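You operate a simulated robot arm through the tools that you are given. There is no shell and no other tool.

The job below is to be done with a simulated robot arm. You get a single attempt, and the scene is never put back.

Task
Fit the grey sweat band and fill both empty sockets of the repair block with black clips.
Fine: all pressed home, then lever to HELD.

It is judged by the outcome, as a careful person would: the job done as asked, and still so three seconds after it is handed in. It fails if anything else is knocked over, pushed out of place, dropped, spilled or broken.

Robot
A 7-joint arm with a two-finger parallel gripper, fixed in place. Base frame: the origin is at the foot of the arm, x ahead of it, y to its left, z up; the work surface is at about z = 800. Units: mm, degrees, N and s.
With the tool pointing down near the work surface it reaches from about 100 to 660 mm from the base axis. Its first joint turns from -66.0 to 66.0 degrees. Payload 1.57 kg.
The tool frame sits at the grasp point between the pads (the TCP): z along the fingers, y along the line on which they close. The tips reach 30 mm beyond it. Largest opening 80 mm; finger width 17, thickness 12; the body of the gripper, 40 by 82 mm, starts 80 mm behind the TCP.
Orientation is that of the tool frame in the base frame, as [roll, pitch, yaw] about the fixed x, y, z axes, in that order (R = Rz(yaw) Ry(pitch) Rx(roll)). With the fingers straight down and closing along the base's y, the tool's x points along the base's -x, its y along +y and its z along -z.

Tools
- The arm moves only by the tool nudge_tool. Its argument "series" is a list of rows, each a list of 6 numbers: the shift along the base's x, y, z in mm, then the turn, a rotation vector about the base's x, y, z in degrees. In form: [[x, y, z, wx, wy, wz], ...]. A call has 1 to 20 rows; each row is the pose to reach, as a shift and turn from the pose commanded when the call began. "hand" is the opening, from 0 (shut) to 1 (fully open), set as the call begins (left out, the last holds). A row lasts 0.2 s, in which the tool goes at most 50 mm and 8.6 degrees; a call with a longer step from one row to the next is refused whole, and so is a gripper value outside its range. A pose out of reach is approached as far as the arm can. The call stops where the force on the tool passes 40 N (or 10 N more than at its start, if that is more) or the arm is blocked; 0.2 s more then pass. Each finger travels about 72 mm/s and halts on what it meets, pressing with about 33 N; the grip force reading is that of the motor and also rises with nothing between the fingers. The clock runs only during rows and for 0.2 s after the last one: add rows that repeat a pose to give the fingers time. The reply holds the time, the measured pose of the TCP, the force on the tool along the base axes, the opening and the grip force, in the units named above and with some noise, with the torque about the TCP (base axes, N m) and any sound that the robot's microphone picked up.
- Cameras (640 x 400 px; columns grow to the right, rows downward): "scene" is fixed at [68.3, 453, 1409.7]; the picture's right is [-0.58, -0.82, 0.00], its down [-0.58, 0.41, -0.70] and it looks along [0.57, -0.40, -0.71] (base axes); focal length 353 px, centre (320, 200). "wrist" rides on the gripper at [72, -7, -122] in the tool frame; the picture's right is [0.09, 1.00, 0.00], its down [-0.84, 0.08, -0.54] and it looks along [-0.54, 0.05, 0.84] (tool axes); focal length 238 px, centre (320, 200).
- camera(camera): a new picture of that camera. It takes no simulated time.
- locate(camera, pixels): for up to 12 pixels [column, row] of the newest picture of that camera ("zoom" is the newest enlarged one), the place [x, y, z] in the base frame of the surface seen there, good to about 3 mm. It takes no simulated time.
- close_up(camera, box): a new picture of the part [left, top, right, bottom] of that camera's present view, enlarged. It takes no simulated time.
- job_done(): hands the job in; it is judged then, once.

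Open the gripper and draw the arm clear of the work before you hand the job in, unless the task says otherwise.

The tools are called after "Request:" by a JSON object that holds its "method" and its "body". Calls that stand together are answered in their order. nudge_tool: Moves the arm, as the interface text tells. Its arguments: {"type":"object","properties":{"series":{"type":"array"},"hand":{"type":"number"}},"required":["series"]} The other tools are called the same way: camera (camera) takes a picture; locate (camera, pixels) gives the place of the surface under pixels of a picture; close_up (camera, box) takes an enlarged picture of a part of a camera's view; job_done () hands the job in.

At the start:

```text
time_s: 0.0
ee_pos: [347.0, 188.7, 1121.8]
tcp_rot: [-179.9, 0.0, -180.0]
contact_force: [-0.3, 0.6, 0.0]
ft_torque: [-0.02, 0.01, -0.02]
width: 80.0
finger_force: 0.0
```

scene: 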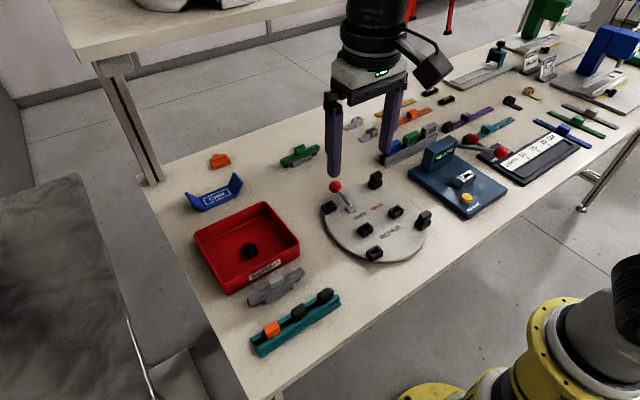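
wrist: 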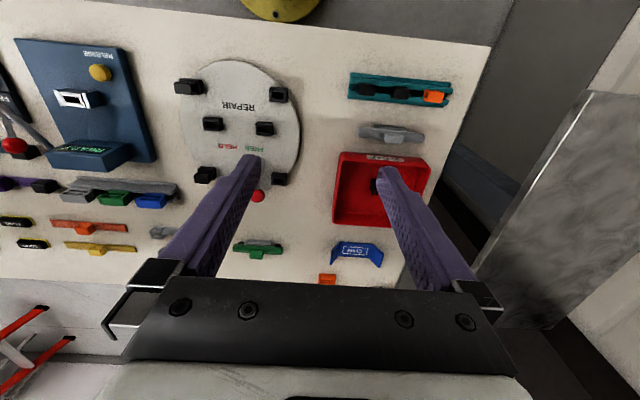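

I'll start by enlarging the repair block (around scene px 375,220) and the nearby parts to understand the work.

Request:
{"method": "close_up", "body": {"camera": "scene", "box": [300, 160, 450, 275]}}

Request:
{"method": "close_up", "body": {"camera": "scene", "box": [180, 140, 350, 360]}}

Request:
{"method": "close_up", "body": {"camera": "wrist", "box": [160, 50, 320, 210]}}

Request:
{"method": "close_up", "body": {"camera": "wrist", "box": [310, 50, 470, 290]}}

Request:
{"method": "close_up", "body": {"camera": "scene", "box": [330, 80, 530, 215]}}

Request:
{"method": "close_up", "body": {"camera": "scene", "box": [440, 20, 640, 190]}}

```text
3.48 times, centred on (375, 218) of scene
```

zoom: 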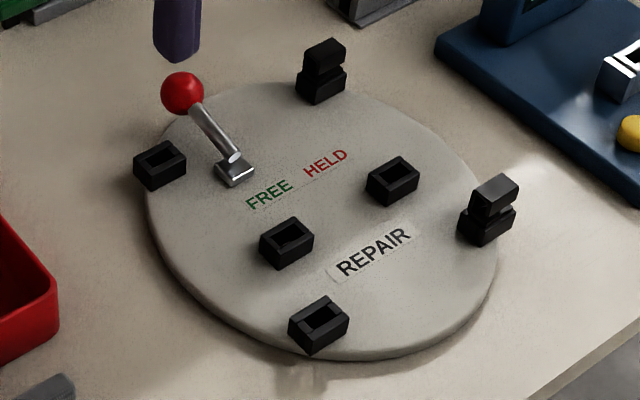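

```text
1.82 times, centred on (265, 250) of scene
```

zoom: 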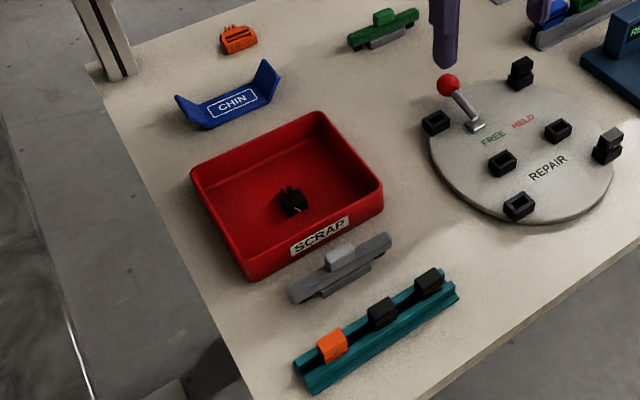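

```text
2.50 times, centred on (240, 130) of wrist
```

zoom: 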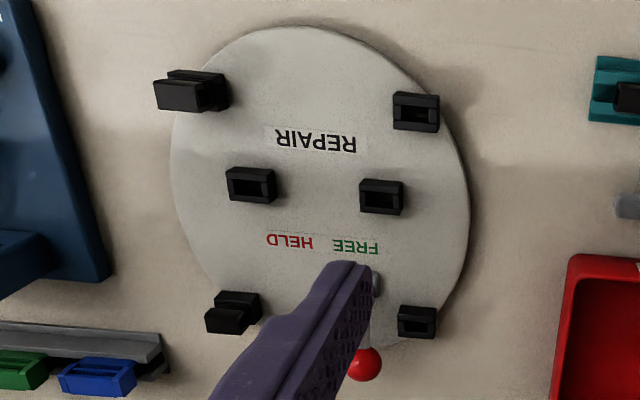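

```text
1.67 times, centred on (390, 170) of wrist
```

zoom: 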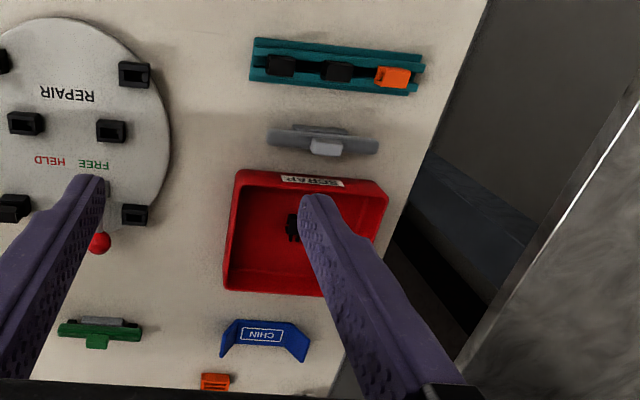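

```text
2.96 times, centred on (430, 148) of scene
```

zoom: 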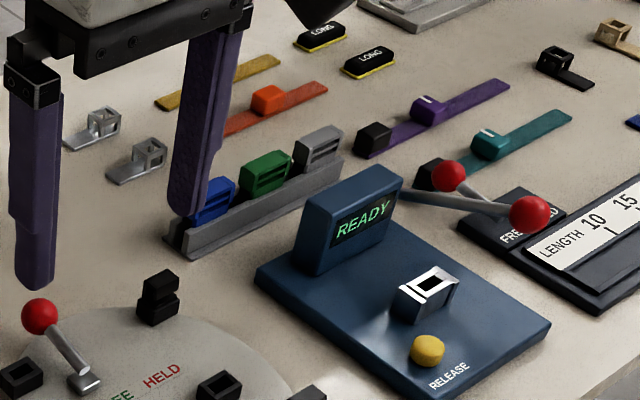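

```text
2.35 times, centred on (540, 105) of scene
```

zoom: 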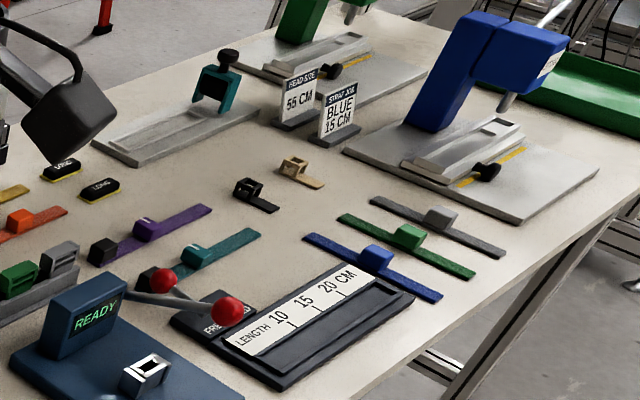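

The repair block has two filled rim sockets (375,180 and 424,220), two open rim sockets (330,207 and 375,252), and two inner sockets (366,229 and 396,212), probably for the sweat band. I'll enlarge each one and get coordinates.

Request:
{"method": "locate", "body": {"camera": "scene", "pixels": [[330, 205], [375, 250], [396, 210], [366, 227], [375, 176], [424, 214], [335, 187], [352, 210], [361, 216], [377, 208], [277, 288], [400, 240]]}}

Request:
{"method": "locate", "body": {"camera": "wrist", "pixels": [[361, 92], [401, 92], [434, 98], [393, 131], [391, 138], [365, 136], [422, 138], [212, 124], [265, 128], [207, 174], [282, 179], [279, 95]]}}

Request:
{"method": "close_up", "body": {"camera": "scene", "box": [240, 260, 350, 360]}}

Request:
{"method": "close_up", "body": {"camera": "scene", "box": [270, 130, 340, 180]}}

Request:
{"method": "close_up", "body": {"camera": "wrist", "box": [340, 65, 460, 150]}}

```text
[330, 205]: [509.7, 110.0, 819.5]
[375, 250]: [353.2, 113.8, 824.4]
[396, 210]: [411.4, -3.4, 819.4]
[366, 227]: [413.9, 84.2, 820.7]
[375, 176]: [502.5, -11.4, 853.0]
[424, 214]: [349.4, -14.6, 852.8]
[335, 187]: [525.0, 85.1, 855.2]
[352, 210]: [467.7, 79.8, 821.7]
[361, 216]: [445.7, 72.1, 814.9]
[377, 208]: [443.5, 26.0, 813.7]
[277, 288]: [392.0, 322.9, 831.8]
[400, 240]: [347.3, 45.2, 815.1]
```

```text
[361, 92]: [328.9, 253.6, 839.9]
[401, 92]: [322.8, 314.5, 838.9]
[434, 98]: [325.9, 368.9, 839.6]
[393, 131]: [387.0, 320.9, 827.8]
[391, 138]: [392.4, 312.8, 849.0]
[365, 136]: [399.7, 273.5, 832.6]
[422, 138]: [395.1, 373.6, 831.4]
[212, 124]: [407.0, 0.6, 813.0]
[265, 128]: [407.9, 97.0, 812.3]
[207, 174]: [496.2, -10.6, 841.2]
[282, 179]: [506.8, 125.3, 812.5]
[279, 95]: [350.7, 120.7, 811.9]
```

```text
4.00 times, centred on (295, 310) of scene
```

zoom: 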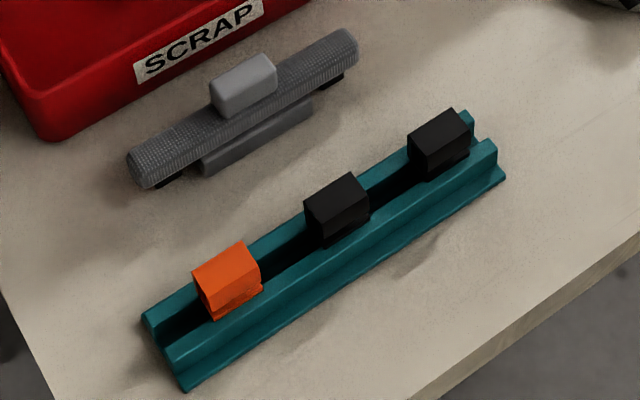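

```text
8.00 times, centred on (305, 155) of scene
```

zoom: 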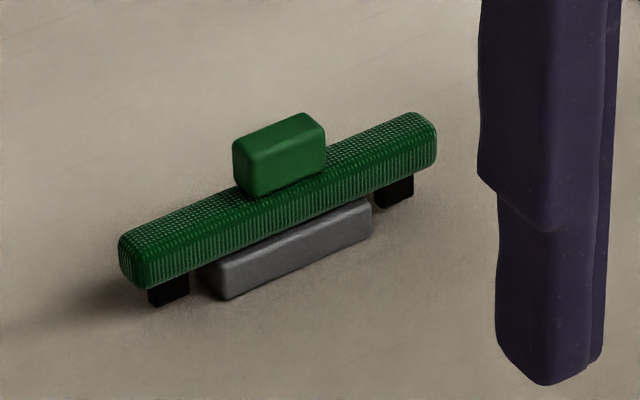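

```text
4.71 times, centred on (400, 108) of wrist
```

zoom: 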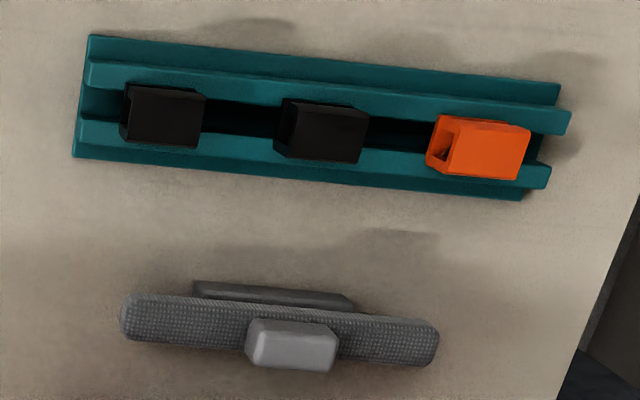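

The sweat band (392,320,~832) rests on a pad, with two black plugs that match the inner sockets. Two black clips sit on the teal rail, and the orange one is a decoy. I'll move the arm so the wrist camera looks at the rail and the band from closer.

Request:
{"method": "nudge_tool", "body": {"series": [[-16, 20, -27, 0, 0, 0], [-32, 40, -54, 0, 0, 0], [-48, 60, -81, 0, 0, 0], [-65, 80, -108, 0, 0, 0], [-81, 100, -135, 0, 0, 0], [-97, 121, -162, 0, 0, 0]], "hand": 1}}

Request:
{"method": "camera", "body": {"camera": "wrist"}}

Request:
{"method": "camera", "body": {"camera": "scene"}}

```text
time_s: 1.4
ee_pos: [247.5, 310.1, 962.2]
tcp_rot: [-180.0, 0.0, 180.0]
contact_force: [-1.1, -0.2, 0.6]
ft_torque: [-0.02, 0.0, -0.01]
width: 80.1
finger_force: 0.1
```

```text
taken
```

wrist: 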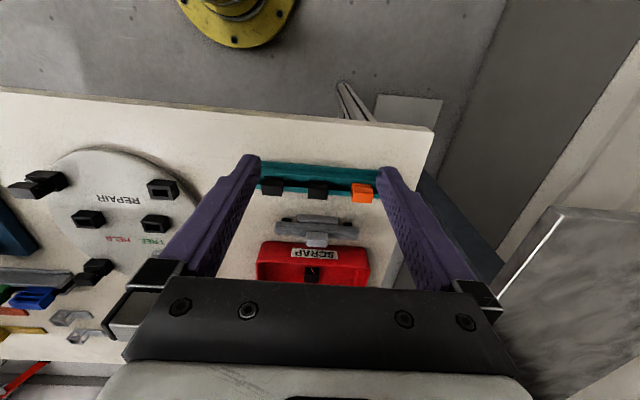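

```text
taken
```

scene: 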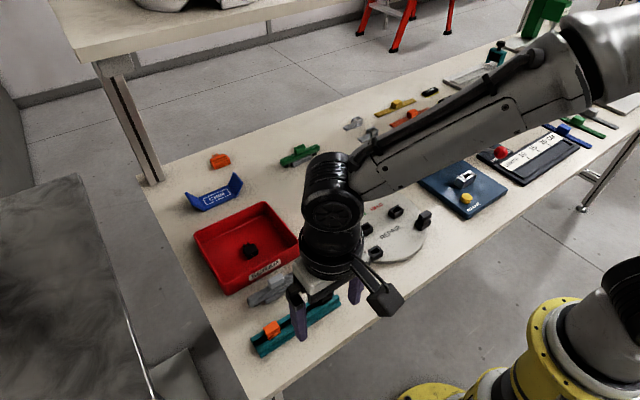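

The rail is near wrist px (318,185) and the band near (315,230). I'll enlarge both to see the clip and band geometry.

Request:
{"method": "close_up", "body": {"camera": "wrist", "box": [250, 150, 390, 215]}}

Request:
{"method": "close_up", "body": {"camera": "wrist", "box": [250, 200, 390, 290]}}

Request:
{"method": "close_up", "body": {"camera": "wrist", "box": [40, 140, 220, 260]}}

Request:
{"method": "locate", "body": {"camera": "wrist", "pixels": [[272, 181], [318, 184], [361, 187], [316, 241], [280, 222], [352, 227], [330, 160], [329, 171], [318, 194], [164, 190], [156, 223], [88, 218]]}}

```text
4.57 times, centred on (320, 182) of wrist
```

zoom: 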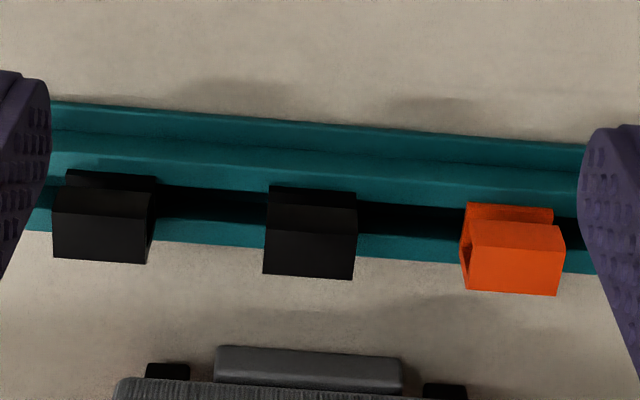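

```text
4.44 times, centred on (320, 245) of wrist
```

zoom: 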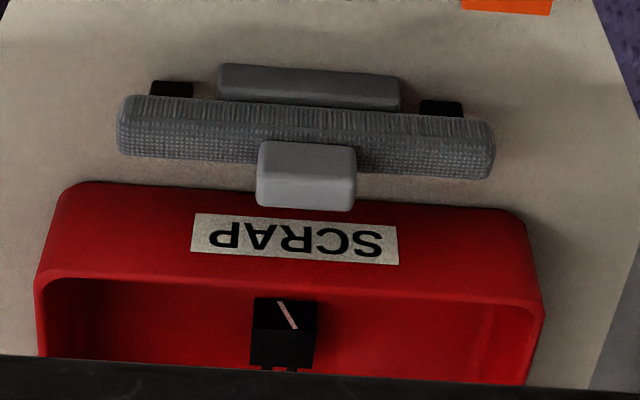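

```text
3.33 times, centred on (130, 200) of wrist
```

zoom: 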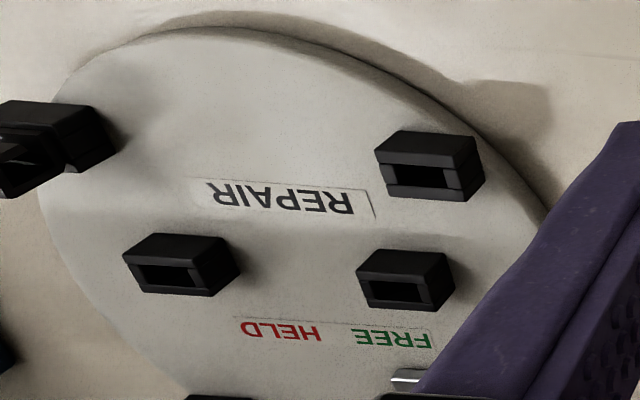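

```text
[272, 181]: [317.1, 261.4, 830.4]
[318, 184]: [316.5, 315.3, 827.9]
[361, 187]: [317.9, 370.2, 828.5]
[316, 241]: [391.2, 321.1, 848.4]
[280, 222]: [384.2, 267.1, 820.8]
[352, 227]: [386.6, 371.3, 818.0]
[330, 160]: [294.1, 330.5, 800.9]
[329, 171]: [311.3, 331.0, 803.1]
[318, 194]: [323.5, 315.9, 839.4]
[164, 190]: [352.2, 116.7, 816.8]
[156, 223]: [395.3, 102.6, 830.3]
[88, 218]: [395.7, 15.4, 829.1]
```

Next I'll move over the disc to look at the filled and empty sockets and the lever up close.

Request:
{"method": "nudge_tool", "body": {"series": [[14, -36, 5, 0, 0, 0], [28, -73, 10, 0, 0, 0], [42, -110, 15, 0, 0, 0], [56, -146, 20, 0, 0, 0], [70, -183, 25, 0, 0, 0], [84, -219, 30, 0, 0, 0], [97, -255, 30, 0, 0, 0]]}}

Request:
{"method": "camera", "body": {"camera": "wrist"}}

Request:
{"method": "close_up", "body": {"camera": "wrist", "box": [230, 130, 410, 290]}}

Request:
{"method": "close_up", "body": {"camera": "scene", "box": [240, 260, 350, 360]}}

```text
time_s: 3.0
ee_pos: [342.6, 53.7, 993.6]
tcp_rot: [-180.0, 0.0, -180.0]
contact_force: [-0.6, -0.4, 0.4]
ft_torque: [-0.01, -0.03, -0.01]
width: 79.8
finger_force: 0.0
```

```text
taken
```

wrist: 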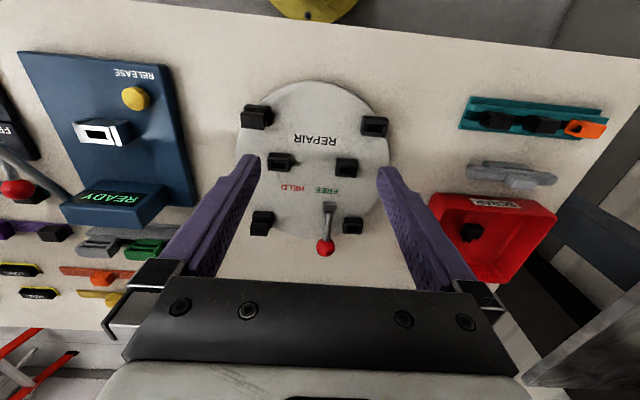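

```text
2.50 times, centred on (320, 210) of wrist
```

zoom: 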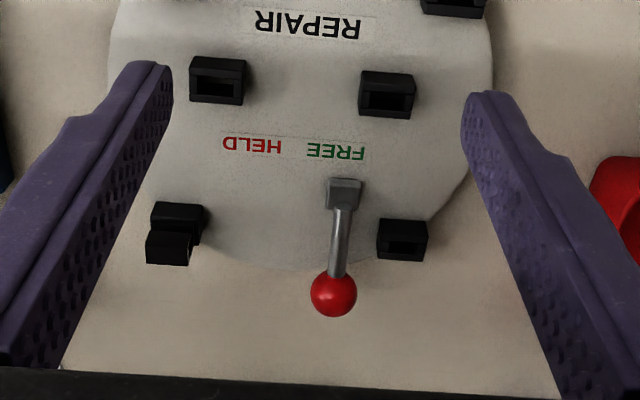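

```text
4.00 times, centred on (295, 310) of scene
```

zoom: 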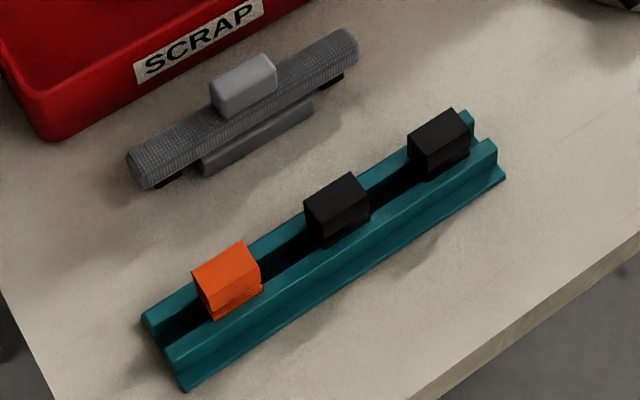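

I'll enlarge the lever, the filled clip and the sockets from both cameras.

Request:
{"method": "close_up", "body": {"camera": "wrist", "box": [290, 175, 370, 265]}}

Request:
{"method": "close_up", "body": {"camera": "wrist", "box": [235, 90, 295, 180]}}

Request:
{"method": "close_up", "body": {"camera": "wrist", "box": [240, 195, 290, 245]}}

Request:
{"method": "close_up", "body": {"camera": "wrist", "box": [330, 100, 400, 180]}}

Request:
{"method": "close_up", "body": {"camera": "scene", "box": [310, 170, 400, 230]}}

Request:
{"method": "close_up", "body": {"camera": "scene", "box": [360, 195, 440, 265]}}

```text
4.44 times, centred on (330, 220) of wrist
```

zoom: 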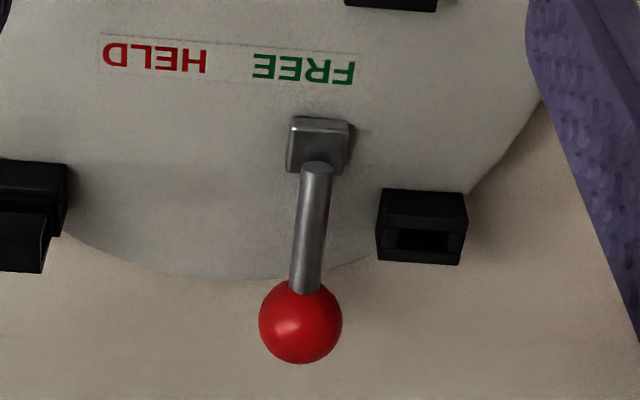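

```text
4.44 times, centred on (265, 135) of wrist
```

zoom: 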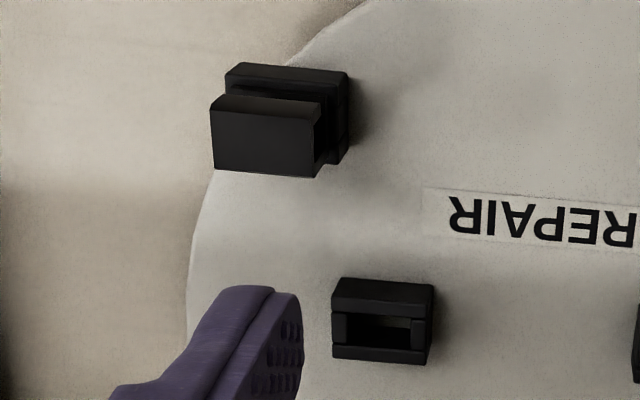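

```text
8.00 times, centred on (265, 220) of wrist
```

zoom: 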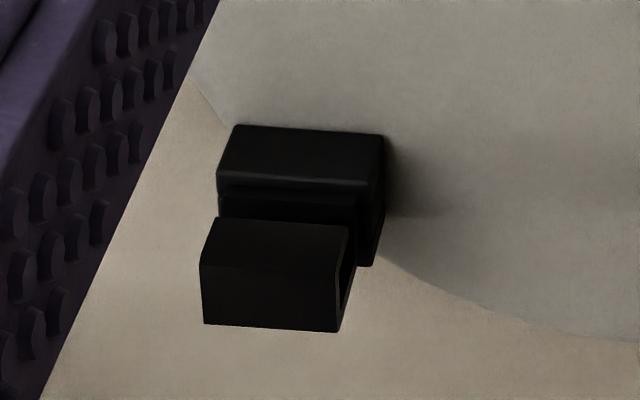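

```text
5.00 times, centred on (365, 140) of wrist
```

zoom: 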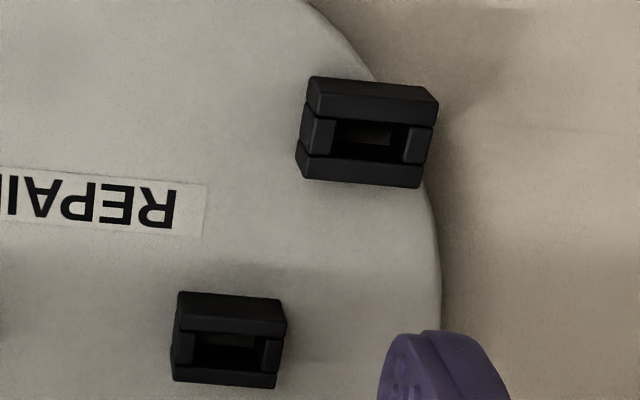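

```text
6.67 times, centred on (355, 200) of scene
```

zoom: 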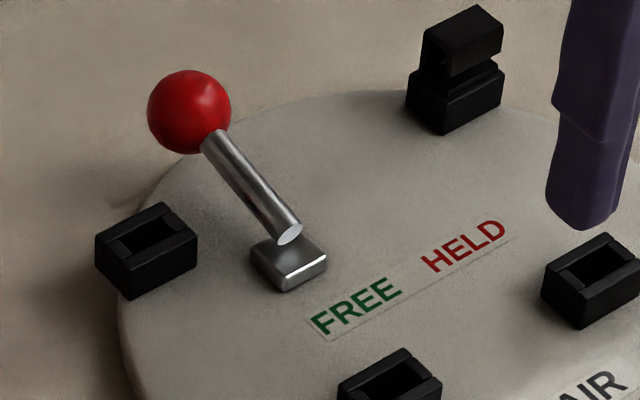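

```text
5.71 times, centred on (400, 230) of scene
```

zoom: 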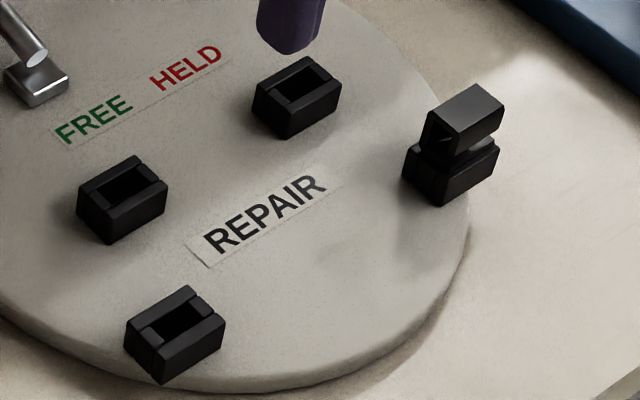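

I need to compare the hollow side of the installed clips with those on the rail, so I'll zoom in tightly on each.

Request:
{"method": "close_up", "body": {"camera": "scene", "box": [410, 203, 440, 233]}}

Request:
{"method": "close_up", "body": {"camera": "scene", "box": [284, 284, 340, 328]}}

Request:
{"method": "close_up", "body": {"camera": "scene", "box": [255, 310, 300, 350]}}

Request:
{"method": "close_up", "body": {"camera": "wrist", "box": [455, 90, 615, 150]}}

Request:
{"method": "close_up", "body": {"camera": "scene", "box": [360, 165, 390, 195]}}

Request:
{"method": "close_up", "body": {"camera": "scene", "box": [235, 235, 265, 265]}}

```text
13.33 times, centred on (425, 218) of scene
```

zoom: 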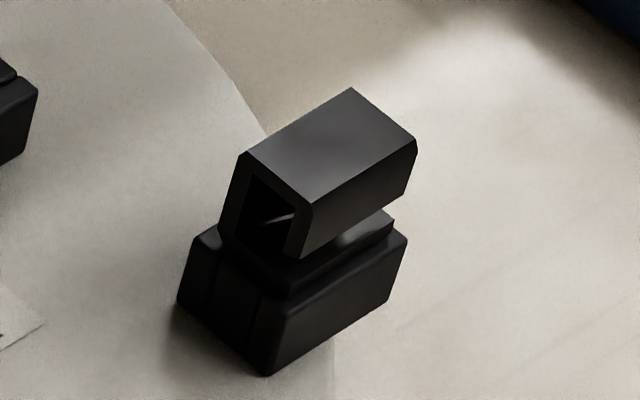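

```text
9.09 times, centred on (312, 306) of scene
```

zoom: 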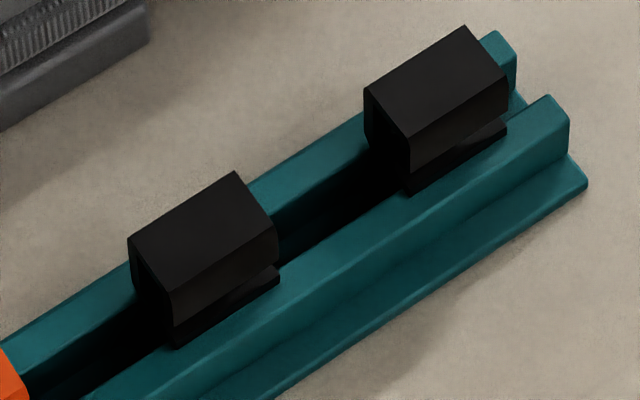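

```text
10.00 times, centred on (278, 330) of scene
```

zoom: 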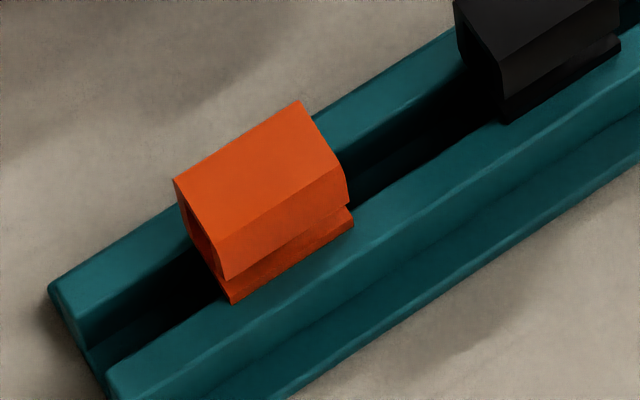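

```text
4.00 times, centred on (535, 120) of wrist
```

zoom: 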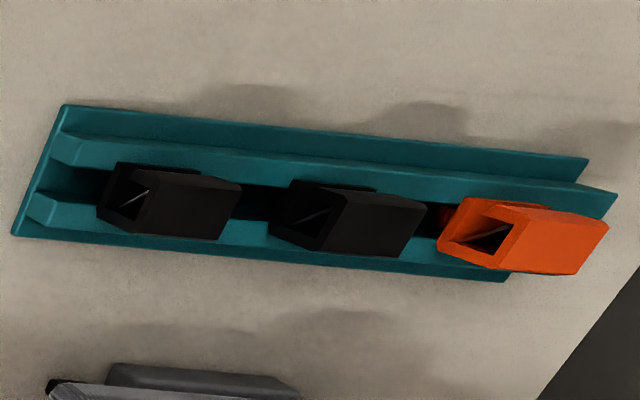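

```text
13.33 times, centred on (375, 180) of scene
```

zoom: 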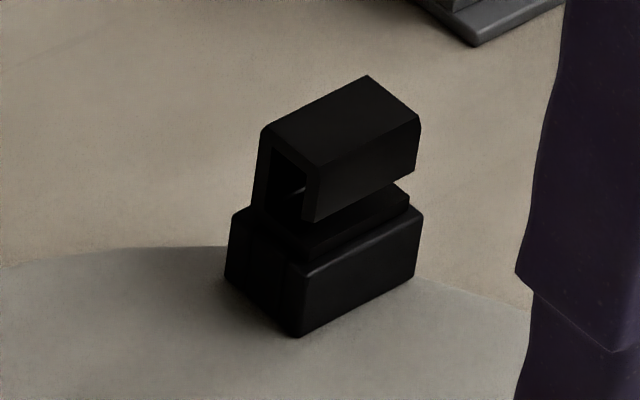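

```text
13.33 times, centred on (250, 250) of scene
```

zoom: 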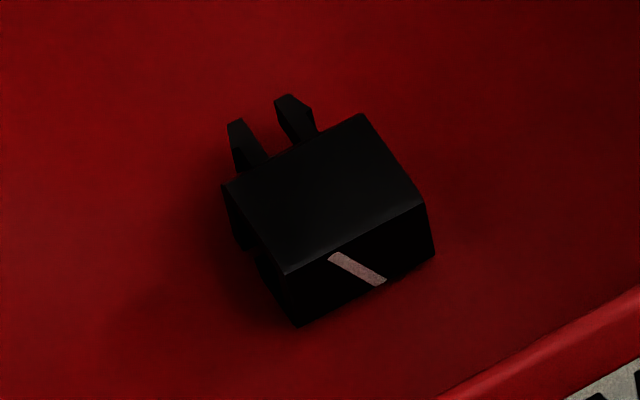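

The clips on the rail and the installed ones have the same orientation, with the mouth toward -x and the back wall toward +x, so no turn is needed. I'll zoom in on the other fixture's lever at (490,150) for hints on lever motion, and locate lever points from the wrist picture.

Request:
{"method": "close_up", "body": {"camera": "scene", "box": [455, 120, 575, 200]}}

Request:
{"method": "locate", "body": {"camera": "wrist", "pixels": [[330, 205], [329, 210], [328, 225], [327, 235], [325, 247], [319, 247], [332, 247], [325, 239], [325, 254], [336, 207], [323, 203], [330, 228]]}}

Request:
{"method": "locate", "body": {"camera": "scene", "pixels": [[335, 182], [330, 187], [340, 187], [335, 192], [343, 195], [347, 200], [352, 205], [350, 211], [356, 206], [349, 206], [353, 212], [338, 186]]}}

```text
5.00 times, centred on (515, 160) of scene
```

zoom: 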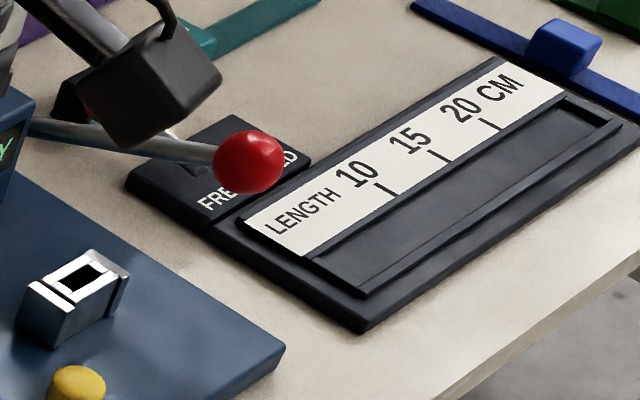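

```text
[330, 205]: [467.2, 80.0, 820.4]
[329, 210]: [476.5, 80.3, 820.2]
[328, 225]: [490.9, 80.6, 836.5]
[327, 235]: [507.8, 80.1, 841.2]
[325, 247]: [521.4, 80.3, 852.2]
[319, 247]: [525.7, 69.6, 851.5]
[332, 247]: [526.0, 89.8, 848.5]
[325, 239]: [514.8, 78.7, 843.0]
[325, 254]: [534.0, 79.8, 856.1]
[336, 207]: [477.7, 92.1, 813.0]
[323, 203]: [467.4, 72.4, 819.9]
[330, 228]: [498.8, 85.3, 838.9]
```

```text
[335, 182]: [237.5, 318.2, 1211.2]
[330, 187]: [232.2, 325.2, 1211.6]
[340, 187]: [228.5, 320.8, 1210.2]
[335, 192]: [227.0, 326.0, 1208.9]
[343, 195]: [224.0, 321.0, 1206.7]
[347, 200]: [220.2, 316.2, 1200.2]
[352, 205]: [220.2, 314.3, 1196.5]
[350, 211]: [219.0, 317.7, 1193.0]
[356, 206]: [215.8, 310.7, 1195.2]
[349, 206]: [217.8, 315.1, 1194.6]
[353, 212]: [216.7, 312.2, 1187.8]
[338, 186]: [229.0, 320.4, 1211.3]
```

The lever rod lies in the plane y≈80, from its pivot (470,80) to the knob (~526,80,850). HELD is on the -y side, so it probably swings about vertical. Next I'll measure the sockets closely, starting with zooms on the near-left socket.

Request:
{"method": "close_up", "body": {"camera": "wrist", "box": [355, 110, 395, 140]}}

Request:
{"method": "close_up", "body": {"camera": "wrist", "box": [335, 210, 375, 240]}}

Request:
{"method": "close_up", "body": {"camera": "wrist", "box": [260, 145, 300, 175]}}

Request:
{"method": "close_up", "body": {"camera": "wrist", "box": [328, 150, 368, 180]}}

```text
13.33 times, centred on (375, 125) of wrist
```

zoom: 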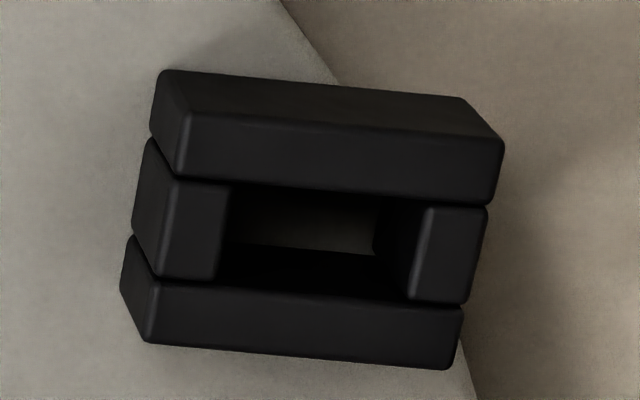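

```text
13.33 times, centred on (355, 225) of wrist
```

zoom: 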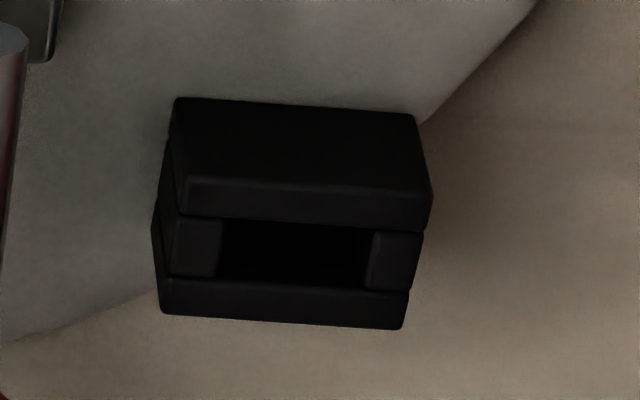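

```text
13.33 times, centred on (280, 160) of wrist
```

zoom: 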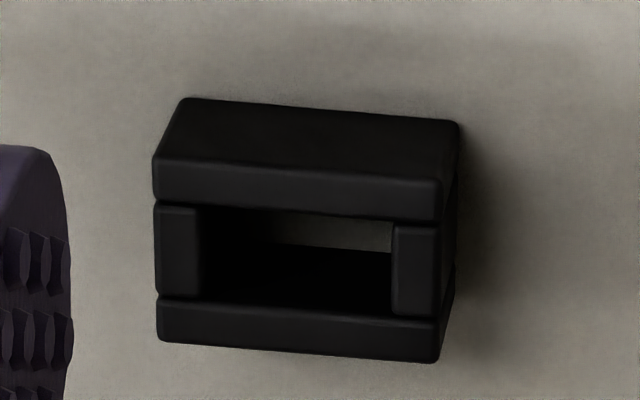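

```text
13.33 times, centred on (348, 165) of wrist
```

zoom: 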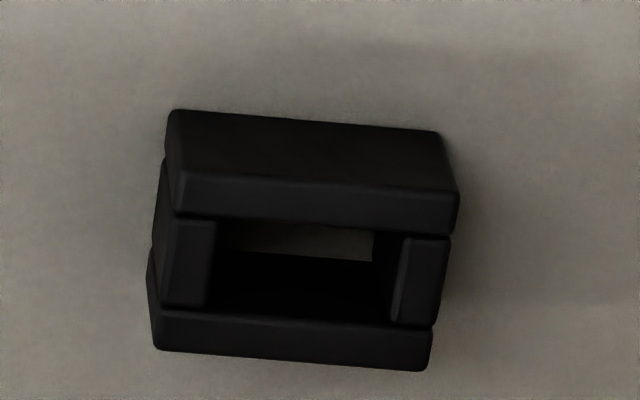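

I'll locate points on the top face of this inner +y socket from the current zoom.

Request:
{"method": "locate", "body": {"camera": "zoom", "pixels": [[200, 195], [320, 202], [440, 212], [190, 262], [420, 280], [180, 335], [290, 345], [410, 355], [215, 260], [400, 280], [310, 225], [300, 318]]}}

Request:
{"method": "close_up", "body": {"camera": "wrist", "box": [260, 145, 300, 175]}}

Request:
{"method": "locate", "body": {"camera": "zoom", "pixels": [[175, 185], [300, 193], [425, 205], [175, 255], [418, 270], [180, 325], [290, 330], [415, 345], [200, 255], [392, 270], [300, 212], [300, 308]]}}

Request:
{"method": "close_up", "body": {"camera": "wrist", "box": [355, 110, 395, 140]}}

Request:
{"method": "locate", "body": {"camera": "zoom", "pixels": [[200, 150], [340, 160], [485, 175], [190, 230], [450, 260], [165, 310], [300, 325], [445, 340], [225, 230], [415, 255], [310, 187], [310, 300]]}}

Request:
{"method": "close_up", "body": {"camera": "wrist", "box": [335, 210, 375, 240]}}

Request:
{"method": "locate", "body": {"camera": "zoom", "pixels": [[200, 200], [305, 205], [415, 213], [195, 248], [400, 262], [175, 297], [285, 305], [395, 312], [218, 250], [372, 262], [300, 222], [300, 287]]}}

```text
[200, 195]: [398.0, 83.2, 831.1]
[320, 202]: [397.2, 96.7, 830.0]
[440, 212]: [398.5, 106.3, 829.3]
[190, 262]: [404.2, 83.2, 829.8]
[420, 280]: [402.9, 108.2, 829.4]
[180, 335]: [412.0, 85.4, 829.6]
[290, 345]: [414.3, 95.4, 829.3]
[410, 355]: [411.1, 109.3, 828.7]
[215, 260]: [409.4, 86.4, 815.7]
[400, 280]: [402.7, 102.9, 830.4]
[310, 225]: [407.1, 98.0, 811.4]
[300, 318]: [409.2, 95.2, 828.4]
```

```text
13.33 times, centred on (280, 160) of wrist
```

zoom: 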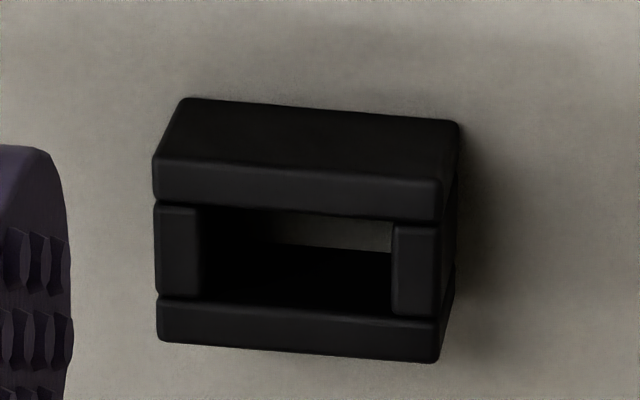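

```text
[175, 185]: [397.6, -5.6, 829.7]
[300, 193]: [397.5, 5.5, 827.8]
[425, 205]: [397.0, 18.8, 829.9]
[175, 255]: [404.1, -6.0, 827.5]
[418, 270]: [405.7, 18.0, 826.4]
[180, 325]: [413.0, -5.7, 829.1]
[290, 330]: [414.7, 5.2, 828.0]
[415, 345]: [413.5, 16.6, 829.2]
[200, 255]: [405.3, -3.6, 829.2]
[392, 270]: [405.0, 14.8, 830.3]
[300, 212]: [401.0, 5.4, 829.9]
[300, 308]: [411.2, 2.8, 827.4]
```

```text
13.33 times, centred on (375, 125) of wrist
```

zoom: 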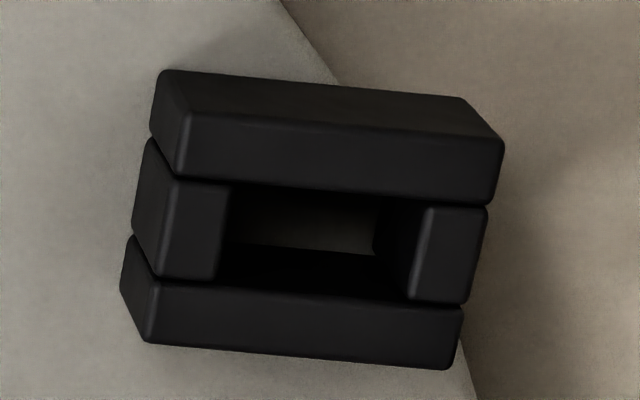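

```text
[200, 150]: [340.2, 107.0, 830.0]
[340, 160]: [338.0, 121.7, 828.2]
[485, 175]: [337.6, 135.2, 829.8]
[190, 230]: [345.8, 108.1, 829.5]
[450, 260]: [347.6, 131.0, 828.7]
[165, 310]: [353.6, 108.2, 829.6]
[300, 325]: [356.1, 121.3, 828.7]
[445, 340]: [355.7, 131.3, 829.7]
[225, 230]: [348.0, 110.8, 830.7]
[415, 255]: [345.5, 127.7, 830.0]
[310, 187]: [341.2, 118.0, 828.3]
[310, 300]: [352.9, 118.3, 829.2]
```

```text
13.33 times, centred on (355, 225) of wrist
```

zoom: 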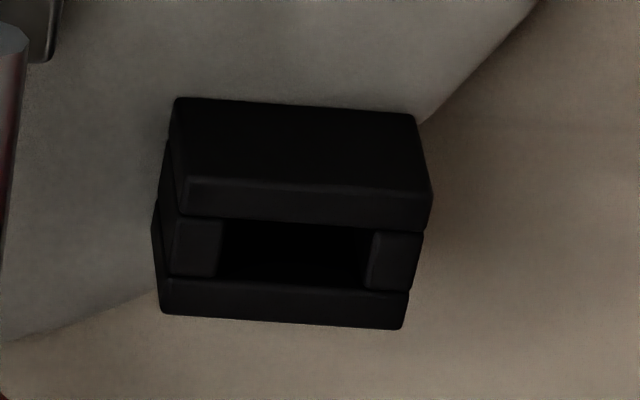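

```text
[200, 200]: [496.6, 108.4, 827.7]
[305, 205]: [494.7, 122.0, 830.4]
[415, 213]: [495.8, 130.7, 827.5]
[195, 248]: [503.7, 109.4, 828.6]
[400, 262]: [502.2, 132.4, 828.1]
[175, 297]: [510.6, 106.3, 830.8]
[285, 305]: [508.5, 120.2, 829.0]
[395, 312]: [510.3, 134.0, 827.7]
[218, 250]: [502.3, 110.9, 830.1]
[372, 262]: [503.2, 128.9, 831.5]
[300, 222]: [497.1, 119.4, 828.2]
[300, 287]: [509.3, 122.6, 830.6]
```

Socket measurements agree: tops are at z≈829.3, the rim sockets are centred at (347,120) and (503,120), and the inner ones at (405,95) and (405,5). Next I'll measure the rail clips and the band the same way.

Request:
{"method": "nudge_tool", "body": {"series": [[-15, 40, 0, 0, 0, 0], [-30, 80, 0, 0, 0, 0], [-45, 120, -10, 0, 0, 0], [-60, 160, -25, 0, 0, 0], [-75, 200, -40, 0, 0, 0], [-88, 236, -54, 0, 0, 0]]}}

Request:
{"method": "camera", "body": {"camera": "wrist"}}

```text
time_s: 4.4
ee_pos: [255.4, 291.0, 935.0]
tcp_rot: [-180.0, -0.1, -180.0]
contact_force: [0.5, 0.3, 0.4]
ft_torque: [0.0, 0.02, 0.01]
width: 80.1
finger_force: 0.1
```

```text
taken
```

wrist: 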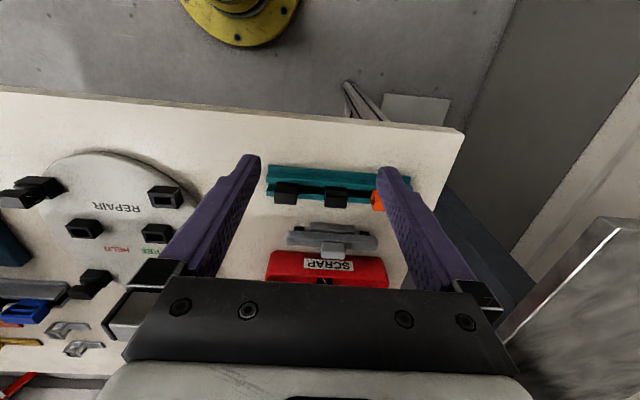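

The two black clips are at wrist px (286,190) and (336,193). I'll zoom on each and locate the corners of their top faces.

Request:
{"method": "close_up", "body": {"camera": "wrist", "box": [266, 175, 306, 215]}}

Request:
{"method": "close_up", "body": {"camera": "wrist", "box": [316, 175, 356, 215]}}

Request:
{"method": "close_up", "body": {"camera": "wrist", "box": [280, 210, 385, 265]}}

```text
10.00 times, centred on (286, 195) of wrist
```

zoom: 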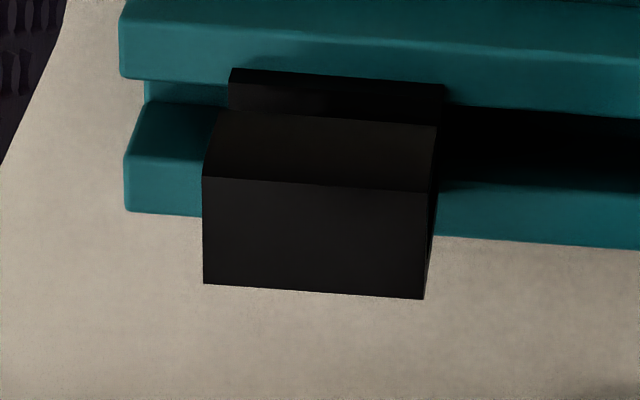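

```text
10.00 times, centred on (336, 195) of wrist
```

zoom: 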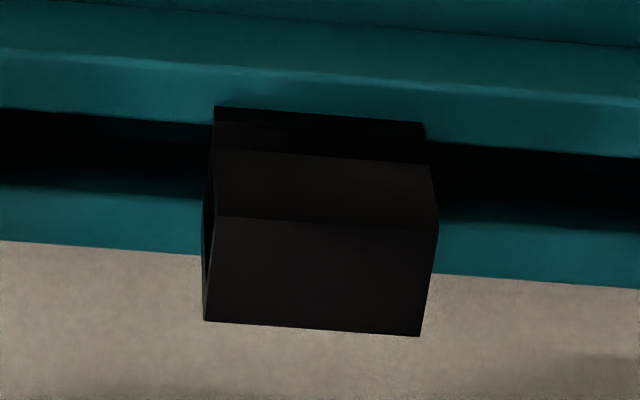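

```text
6.10 times, centred on (332, 238) of wrist
```

zoom: 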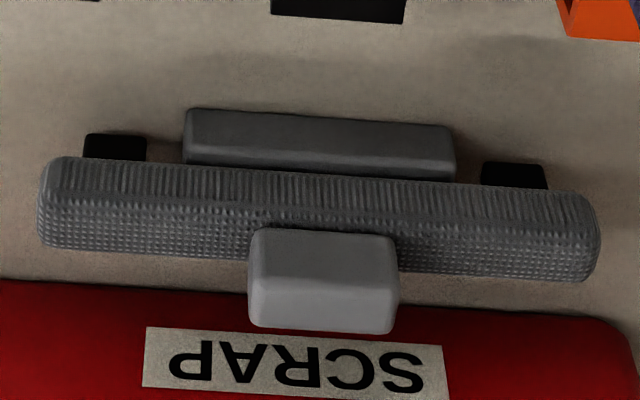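

I'll locate points on the band now, then re-zoom on each clip and locate its corners.

Request:
{"method": "locate", "body": {"camera": "zoom", "pixels": [[258, 285], [392, 290], [262, 318], [388, 325], [325, 300], [115, 147], [515, 177], [60, 235], [580, 265], [60, 190], [580, 215], [320, 125]]}}

Request:
{"method": "locate", "body": {"camera": "zoom", "pixels": [[320, 250], [256, 255], [396, 262], [150, 225], [480, 248], [90, 147], [143, 147], [485, 177], [545, 180], [190, 125], [450, 145], [320, 155]]}}

Request:
{"method": "close_up", "body": {"camera": "wrist", "box": [266, 175, 306, 215]}}

Request:
{"method": "locate", "body": {"camera": "zoom", "pixels": [[212, 188], [430, 200], [212, 275], [418, 290], [315, 235], [215, 145], [430, 155], [325, 155], [240, 85], [435, 95], [160, 180], [540, 215]]}}

Request:
{"method": "close_up", "body": {"camera": "wrist", "box": [316, 175, 356, 215]}}

Request:
{"method": "locate", "body": {"camera": "zoom", "pixels": [[223, 225], [430, 238], [215, 310], [412, 325], [320, 275], [225, 185], [425, 195], [325, 190], [225, 125], [415, 135], [100, 220], [540, 250]]}}

```text
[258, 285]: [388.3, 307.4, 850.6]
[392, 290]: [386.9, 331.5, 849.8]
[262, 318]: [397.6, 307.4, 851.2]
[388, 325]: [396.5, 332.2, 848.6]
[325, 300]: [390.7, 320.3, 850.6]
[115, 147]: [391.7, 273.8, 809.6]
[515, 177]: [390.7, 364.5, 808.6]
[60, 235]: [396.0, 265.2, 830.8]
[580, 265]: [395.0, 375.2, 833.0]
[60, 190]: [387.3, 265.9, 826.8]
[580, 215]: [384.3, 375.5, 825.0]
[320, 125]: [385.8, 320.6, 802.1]
```

```text
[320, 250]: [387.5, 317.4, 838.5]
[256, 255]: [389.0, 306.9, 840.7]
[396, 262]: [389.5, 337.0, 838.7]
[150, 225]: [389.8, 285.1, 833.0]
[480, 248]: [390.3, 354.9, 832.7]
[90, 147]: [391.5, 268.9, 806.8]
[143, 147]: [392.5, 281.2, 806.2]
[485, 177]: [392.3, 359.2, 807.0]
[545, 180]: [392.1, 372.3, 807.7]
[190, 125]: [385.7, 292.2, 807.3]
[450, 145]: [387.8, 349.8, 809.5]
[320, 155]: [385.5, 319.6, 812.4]
```

```text
10.00 times, centred on (286, 195) of wrist
```

zoom: 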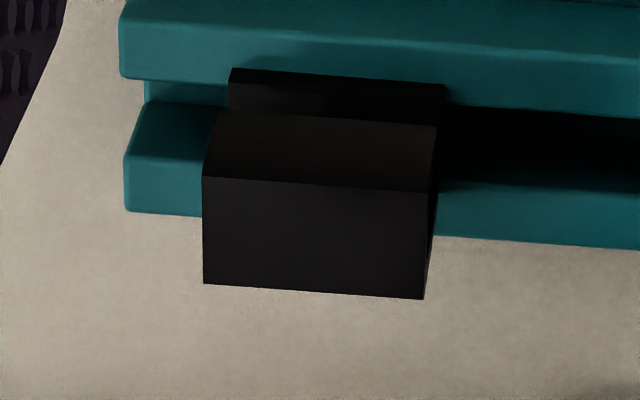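

```text
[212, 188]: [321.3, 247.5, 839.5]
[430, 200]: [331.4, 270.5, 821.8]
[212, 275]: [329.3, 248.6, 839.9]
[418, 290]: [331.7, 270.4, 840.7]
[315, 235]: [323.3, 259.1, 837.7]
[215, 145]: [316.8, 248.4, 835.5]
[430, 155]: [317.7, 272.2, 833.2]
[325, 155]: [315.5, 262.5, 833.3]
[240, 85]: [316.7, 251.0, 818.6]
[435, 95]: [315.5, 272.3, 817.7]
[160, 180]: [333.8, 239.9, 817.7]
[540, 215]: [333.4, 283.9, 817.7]
```

```text
10.00 times, centred on (336, 195) of wrist
```

zoom: 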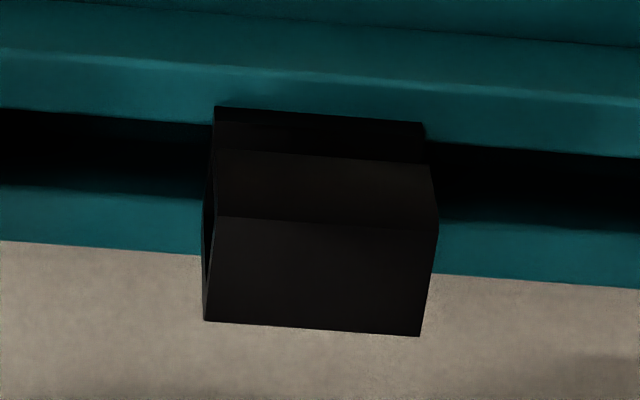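

```text
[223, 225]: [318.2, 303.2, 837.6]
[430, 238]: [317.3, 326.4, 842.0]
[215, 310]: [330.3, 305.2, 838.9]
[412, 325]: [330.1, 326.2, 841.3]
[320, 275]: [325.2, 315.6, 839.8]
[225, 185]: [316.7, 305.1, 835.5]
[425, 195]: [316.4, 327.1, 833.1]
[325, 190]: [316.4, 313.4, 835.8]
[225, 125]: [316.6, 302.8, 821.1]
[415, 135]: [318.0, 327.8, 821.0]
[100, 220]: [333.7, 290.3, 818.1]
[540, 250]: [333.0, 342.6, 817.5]
```

The rail clips are centred near (325,260) and (325,315) with tops at z≈840. The band tab centre is near (392,320,850) and its plugs are at y≈275 and 365, matching the 90 mm socket spacing. I'll take a scene view to pin down the band's x-centre and its plug geometry.

Request:
{"method": "camera", "body": {"camera": "scene"}}

Request:
{"method": "close_up", "body": {"camera": "wrist", "box": [283, 218, 313, 242]}}

Request:
{"method": "locate", "body": {"camera": "zoom", "pixels": [[200, 250], [200, 300], [200, 340], [150, 250], [260, 250], [150, 380], [250, 380], [200, 200], [400, 170], [400, 230], [400, 300], [400, 370]]}}

Request:
{"method": "close_up", "body": {"camera": "wrist", "box": [355, 225, 385, 260]}}

```text
taken
```

scene: 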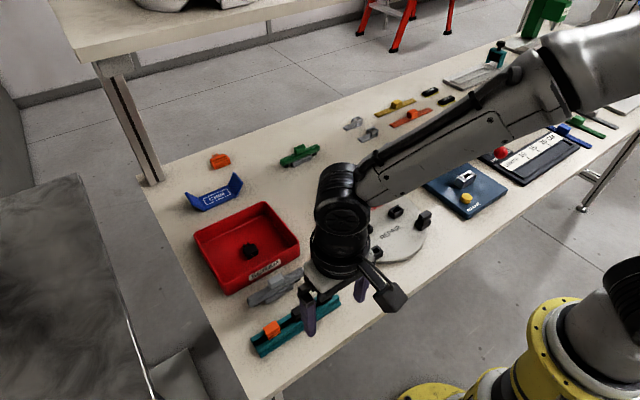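

```text
16.00 times, centred on (298, 230) of wrist
```

zoom: 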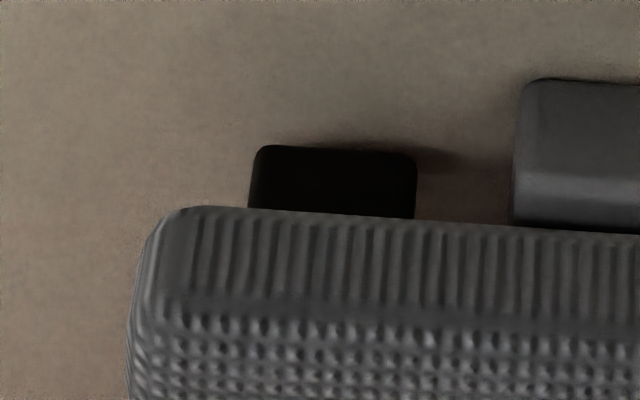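

```text
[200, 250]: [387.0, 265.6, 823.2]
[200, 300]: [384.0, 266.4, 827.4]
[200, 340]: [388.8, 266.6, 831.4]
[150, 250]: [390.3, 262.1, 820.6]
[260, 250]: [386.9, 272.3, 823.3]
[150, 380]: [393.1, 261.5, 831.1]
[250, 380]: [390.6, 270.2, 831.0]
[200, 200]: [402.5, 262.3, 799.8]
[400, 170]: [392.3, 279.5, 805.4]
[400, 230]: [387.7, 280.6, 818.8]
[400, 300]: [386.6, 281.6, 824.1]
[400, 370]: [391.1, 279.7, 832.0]
```

```text
11.43 times, centred on (370, 242) of wrist
```

zoom: 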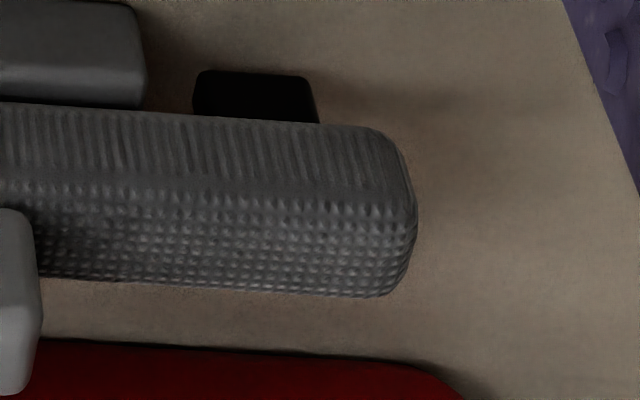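

Request:
{"method": "locate", "body": {"camera": "zoom", "pixels": [[200, 188], [200, 210], [200, 240], [200, 265], [200, 280], [300, 200], [300, 240], [300, 275], [300, 288], [240, 95], [280, 95], [120, 270]]}}

Request:
{"method": "close_up", "body": {"camera": "scene", "box": [240, 262, 310, 312]}}

Request:
{"method": "locate", "body": {"camera": "zoom", "pixels": [[340, 130], [270, 170], [330, 120], [350, 150], [140, 240], [200, 215], [240, 170], [160, 210], [300, 200], [360, 240], [240, 290], [110, 270]]}}

```text
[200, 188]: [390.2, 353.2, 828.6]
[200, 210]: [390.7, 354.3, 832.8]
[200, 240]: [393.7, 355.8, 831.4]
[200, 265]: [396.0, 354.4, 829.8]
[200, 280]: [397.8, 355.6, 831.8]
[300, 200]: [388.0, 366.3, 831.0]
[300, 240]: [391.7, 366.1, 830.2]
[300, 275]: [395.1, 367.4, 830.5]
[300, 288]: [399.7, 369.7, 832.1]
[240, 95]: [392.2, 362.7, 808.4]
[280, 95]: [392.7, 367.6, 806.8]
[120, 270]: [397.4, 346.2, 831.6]
```

```text
8.00 times, centred on (275, 287) of scene
```

zoom: 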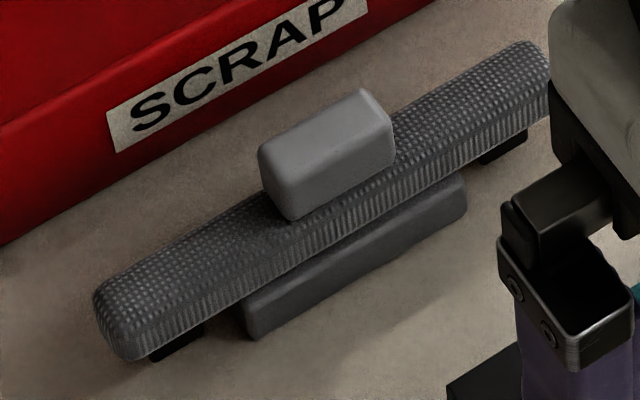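

```text
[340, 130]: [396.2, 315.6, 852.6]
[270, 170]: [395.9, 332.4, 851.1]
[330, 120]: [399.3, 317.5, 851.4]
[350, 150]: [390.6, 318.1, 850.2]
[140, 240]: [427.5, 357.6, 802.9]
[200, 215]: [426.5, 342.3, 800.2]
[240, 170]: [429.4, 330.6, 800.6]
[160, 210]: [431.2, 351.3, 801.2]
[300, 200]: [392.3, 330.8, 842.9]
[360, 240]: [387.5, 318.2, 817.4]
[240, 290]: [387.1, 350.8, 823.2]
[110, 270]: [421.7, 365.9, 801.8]
```

The band centre is around (394,320) with its top at z≈831.5. Before grasping, I'll hold the pose for a moment to see how the arm settles against the commanded pose, and narrow the opening to about 40 mm.

Request:
{"method": "nudge_tool", "body": {"series": [[0, 0, 0, 0, 0, 0], [0, 0, 0, 0, 0, 0], [0, 0, 0, 0, 0, 0]], "hand": 0.5}}

Request:
{"method": "nudge_tool", "body": {"series": [[0, 0, 0, 0, 0, 0]]}}

```text
time_s: 5.2
ee_pos: [256.7, 291.1, 933.5]
tcp_rot: [-180.0, 0.1, 179.9]
contact_force: [0.6, 0.0, -0.4]
ft_torque: [0.02, 0.0, 0.0]
width: 40.0
finger_force: 0.1
```

```text
time_s: 5.6
ee_pos: [255.8, 289.8, 934.5]
tcp_rot: [180.0, 0.0, -180.0]
contact_force: [0.6, 0.2, 0.3]
ft_torque: [0.02, 0.0, -0.03]
width: 40.4
finger_force: 0.1
```

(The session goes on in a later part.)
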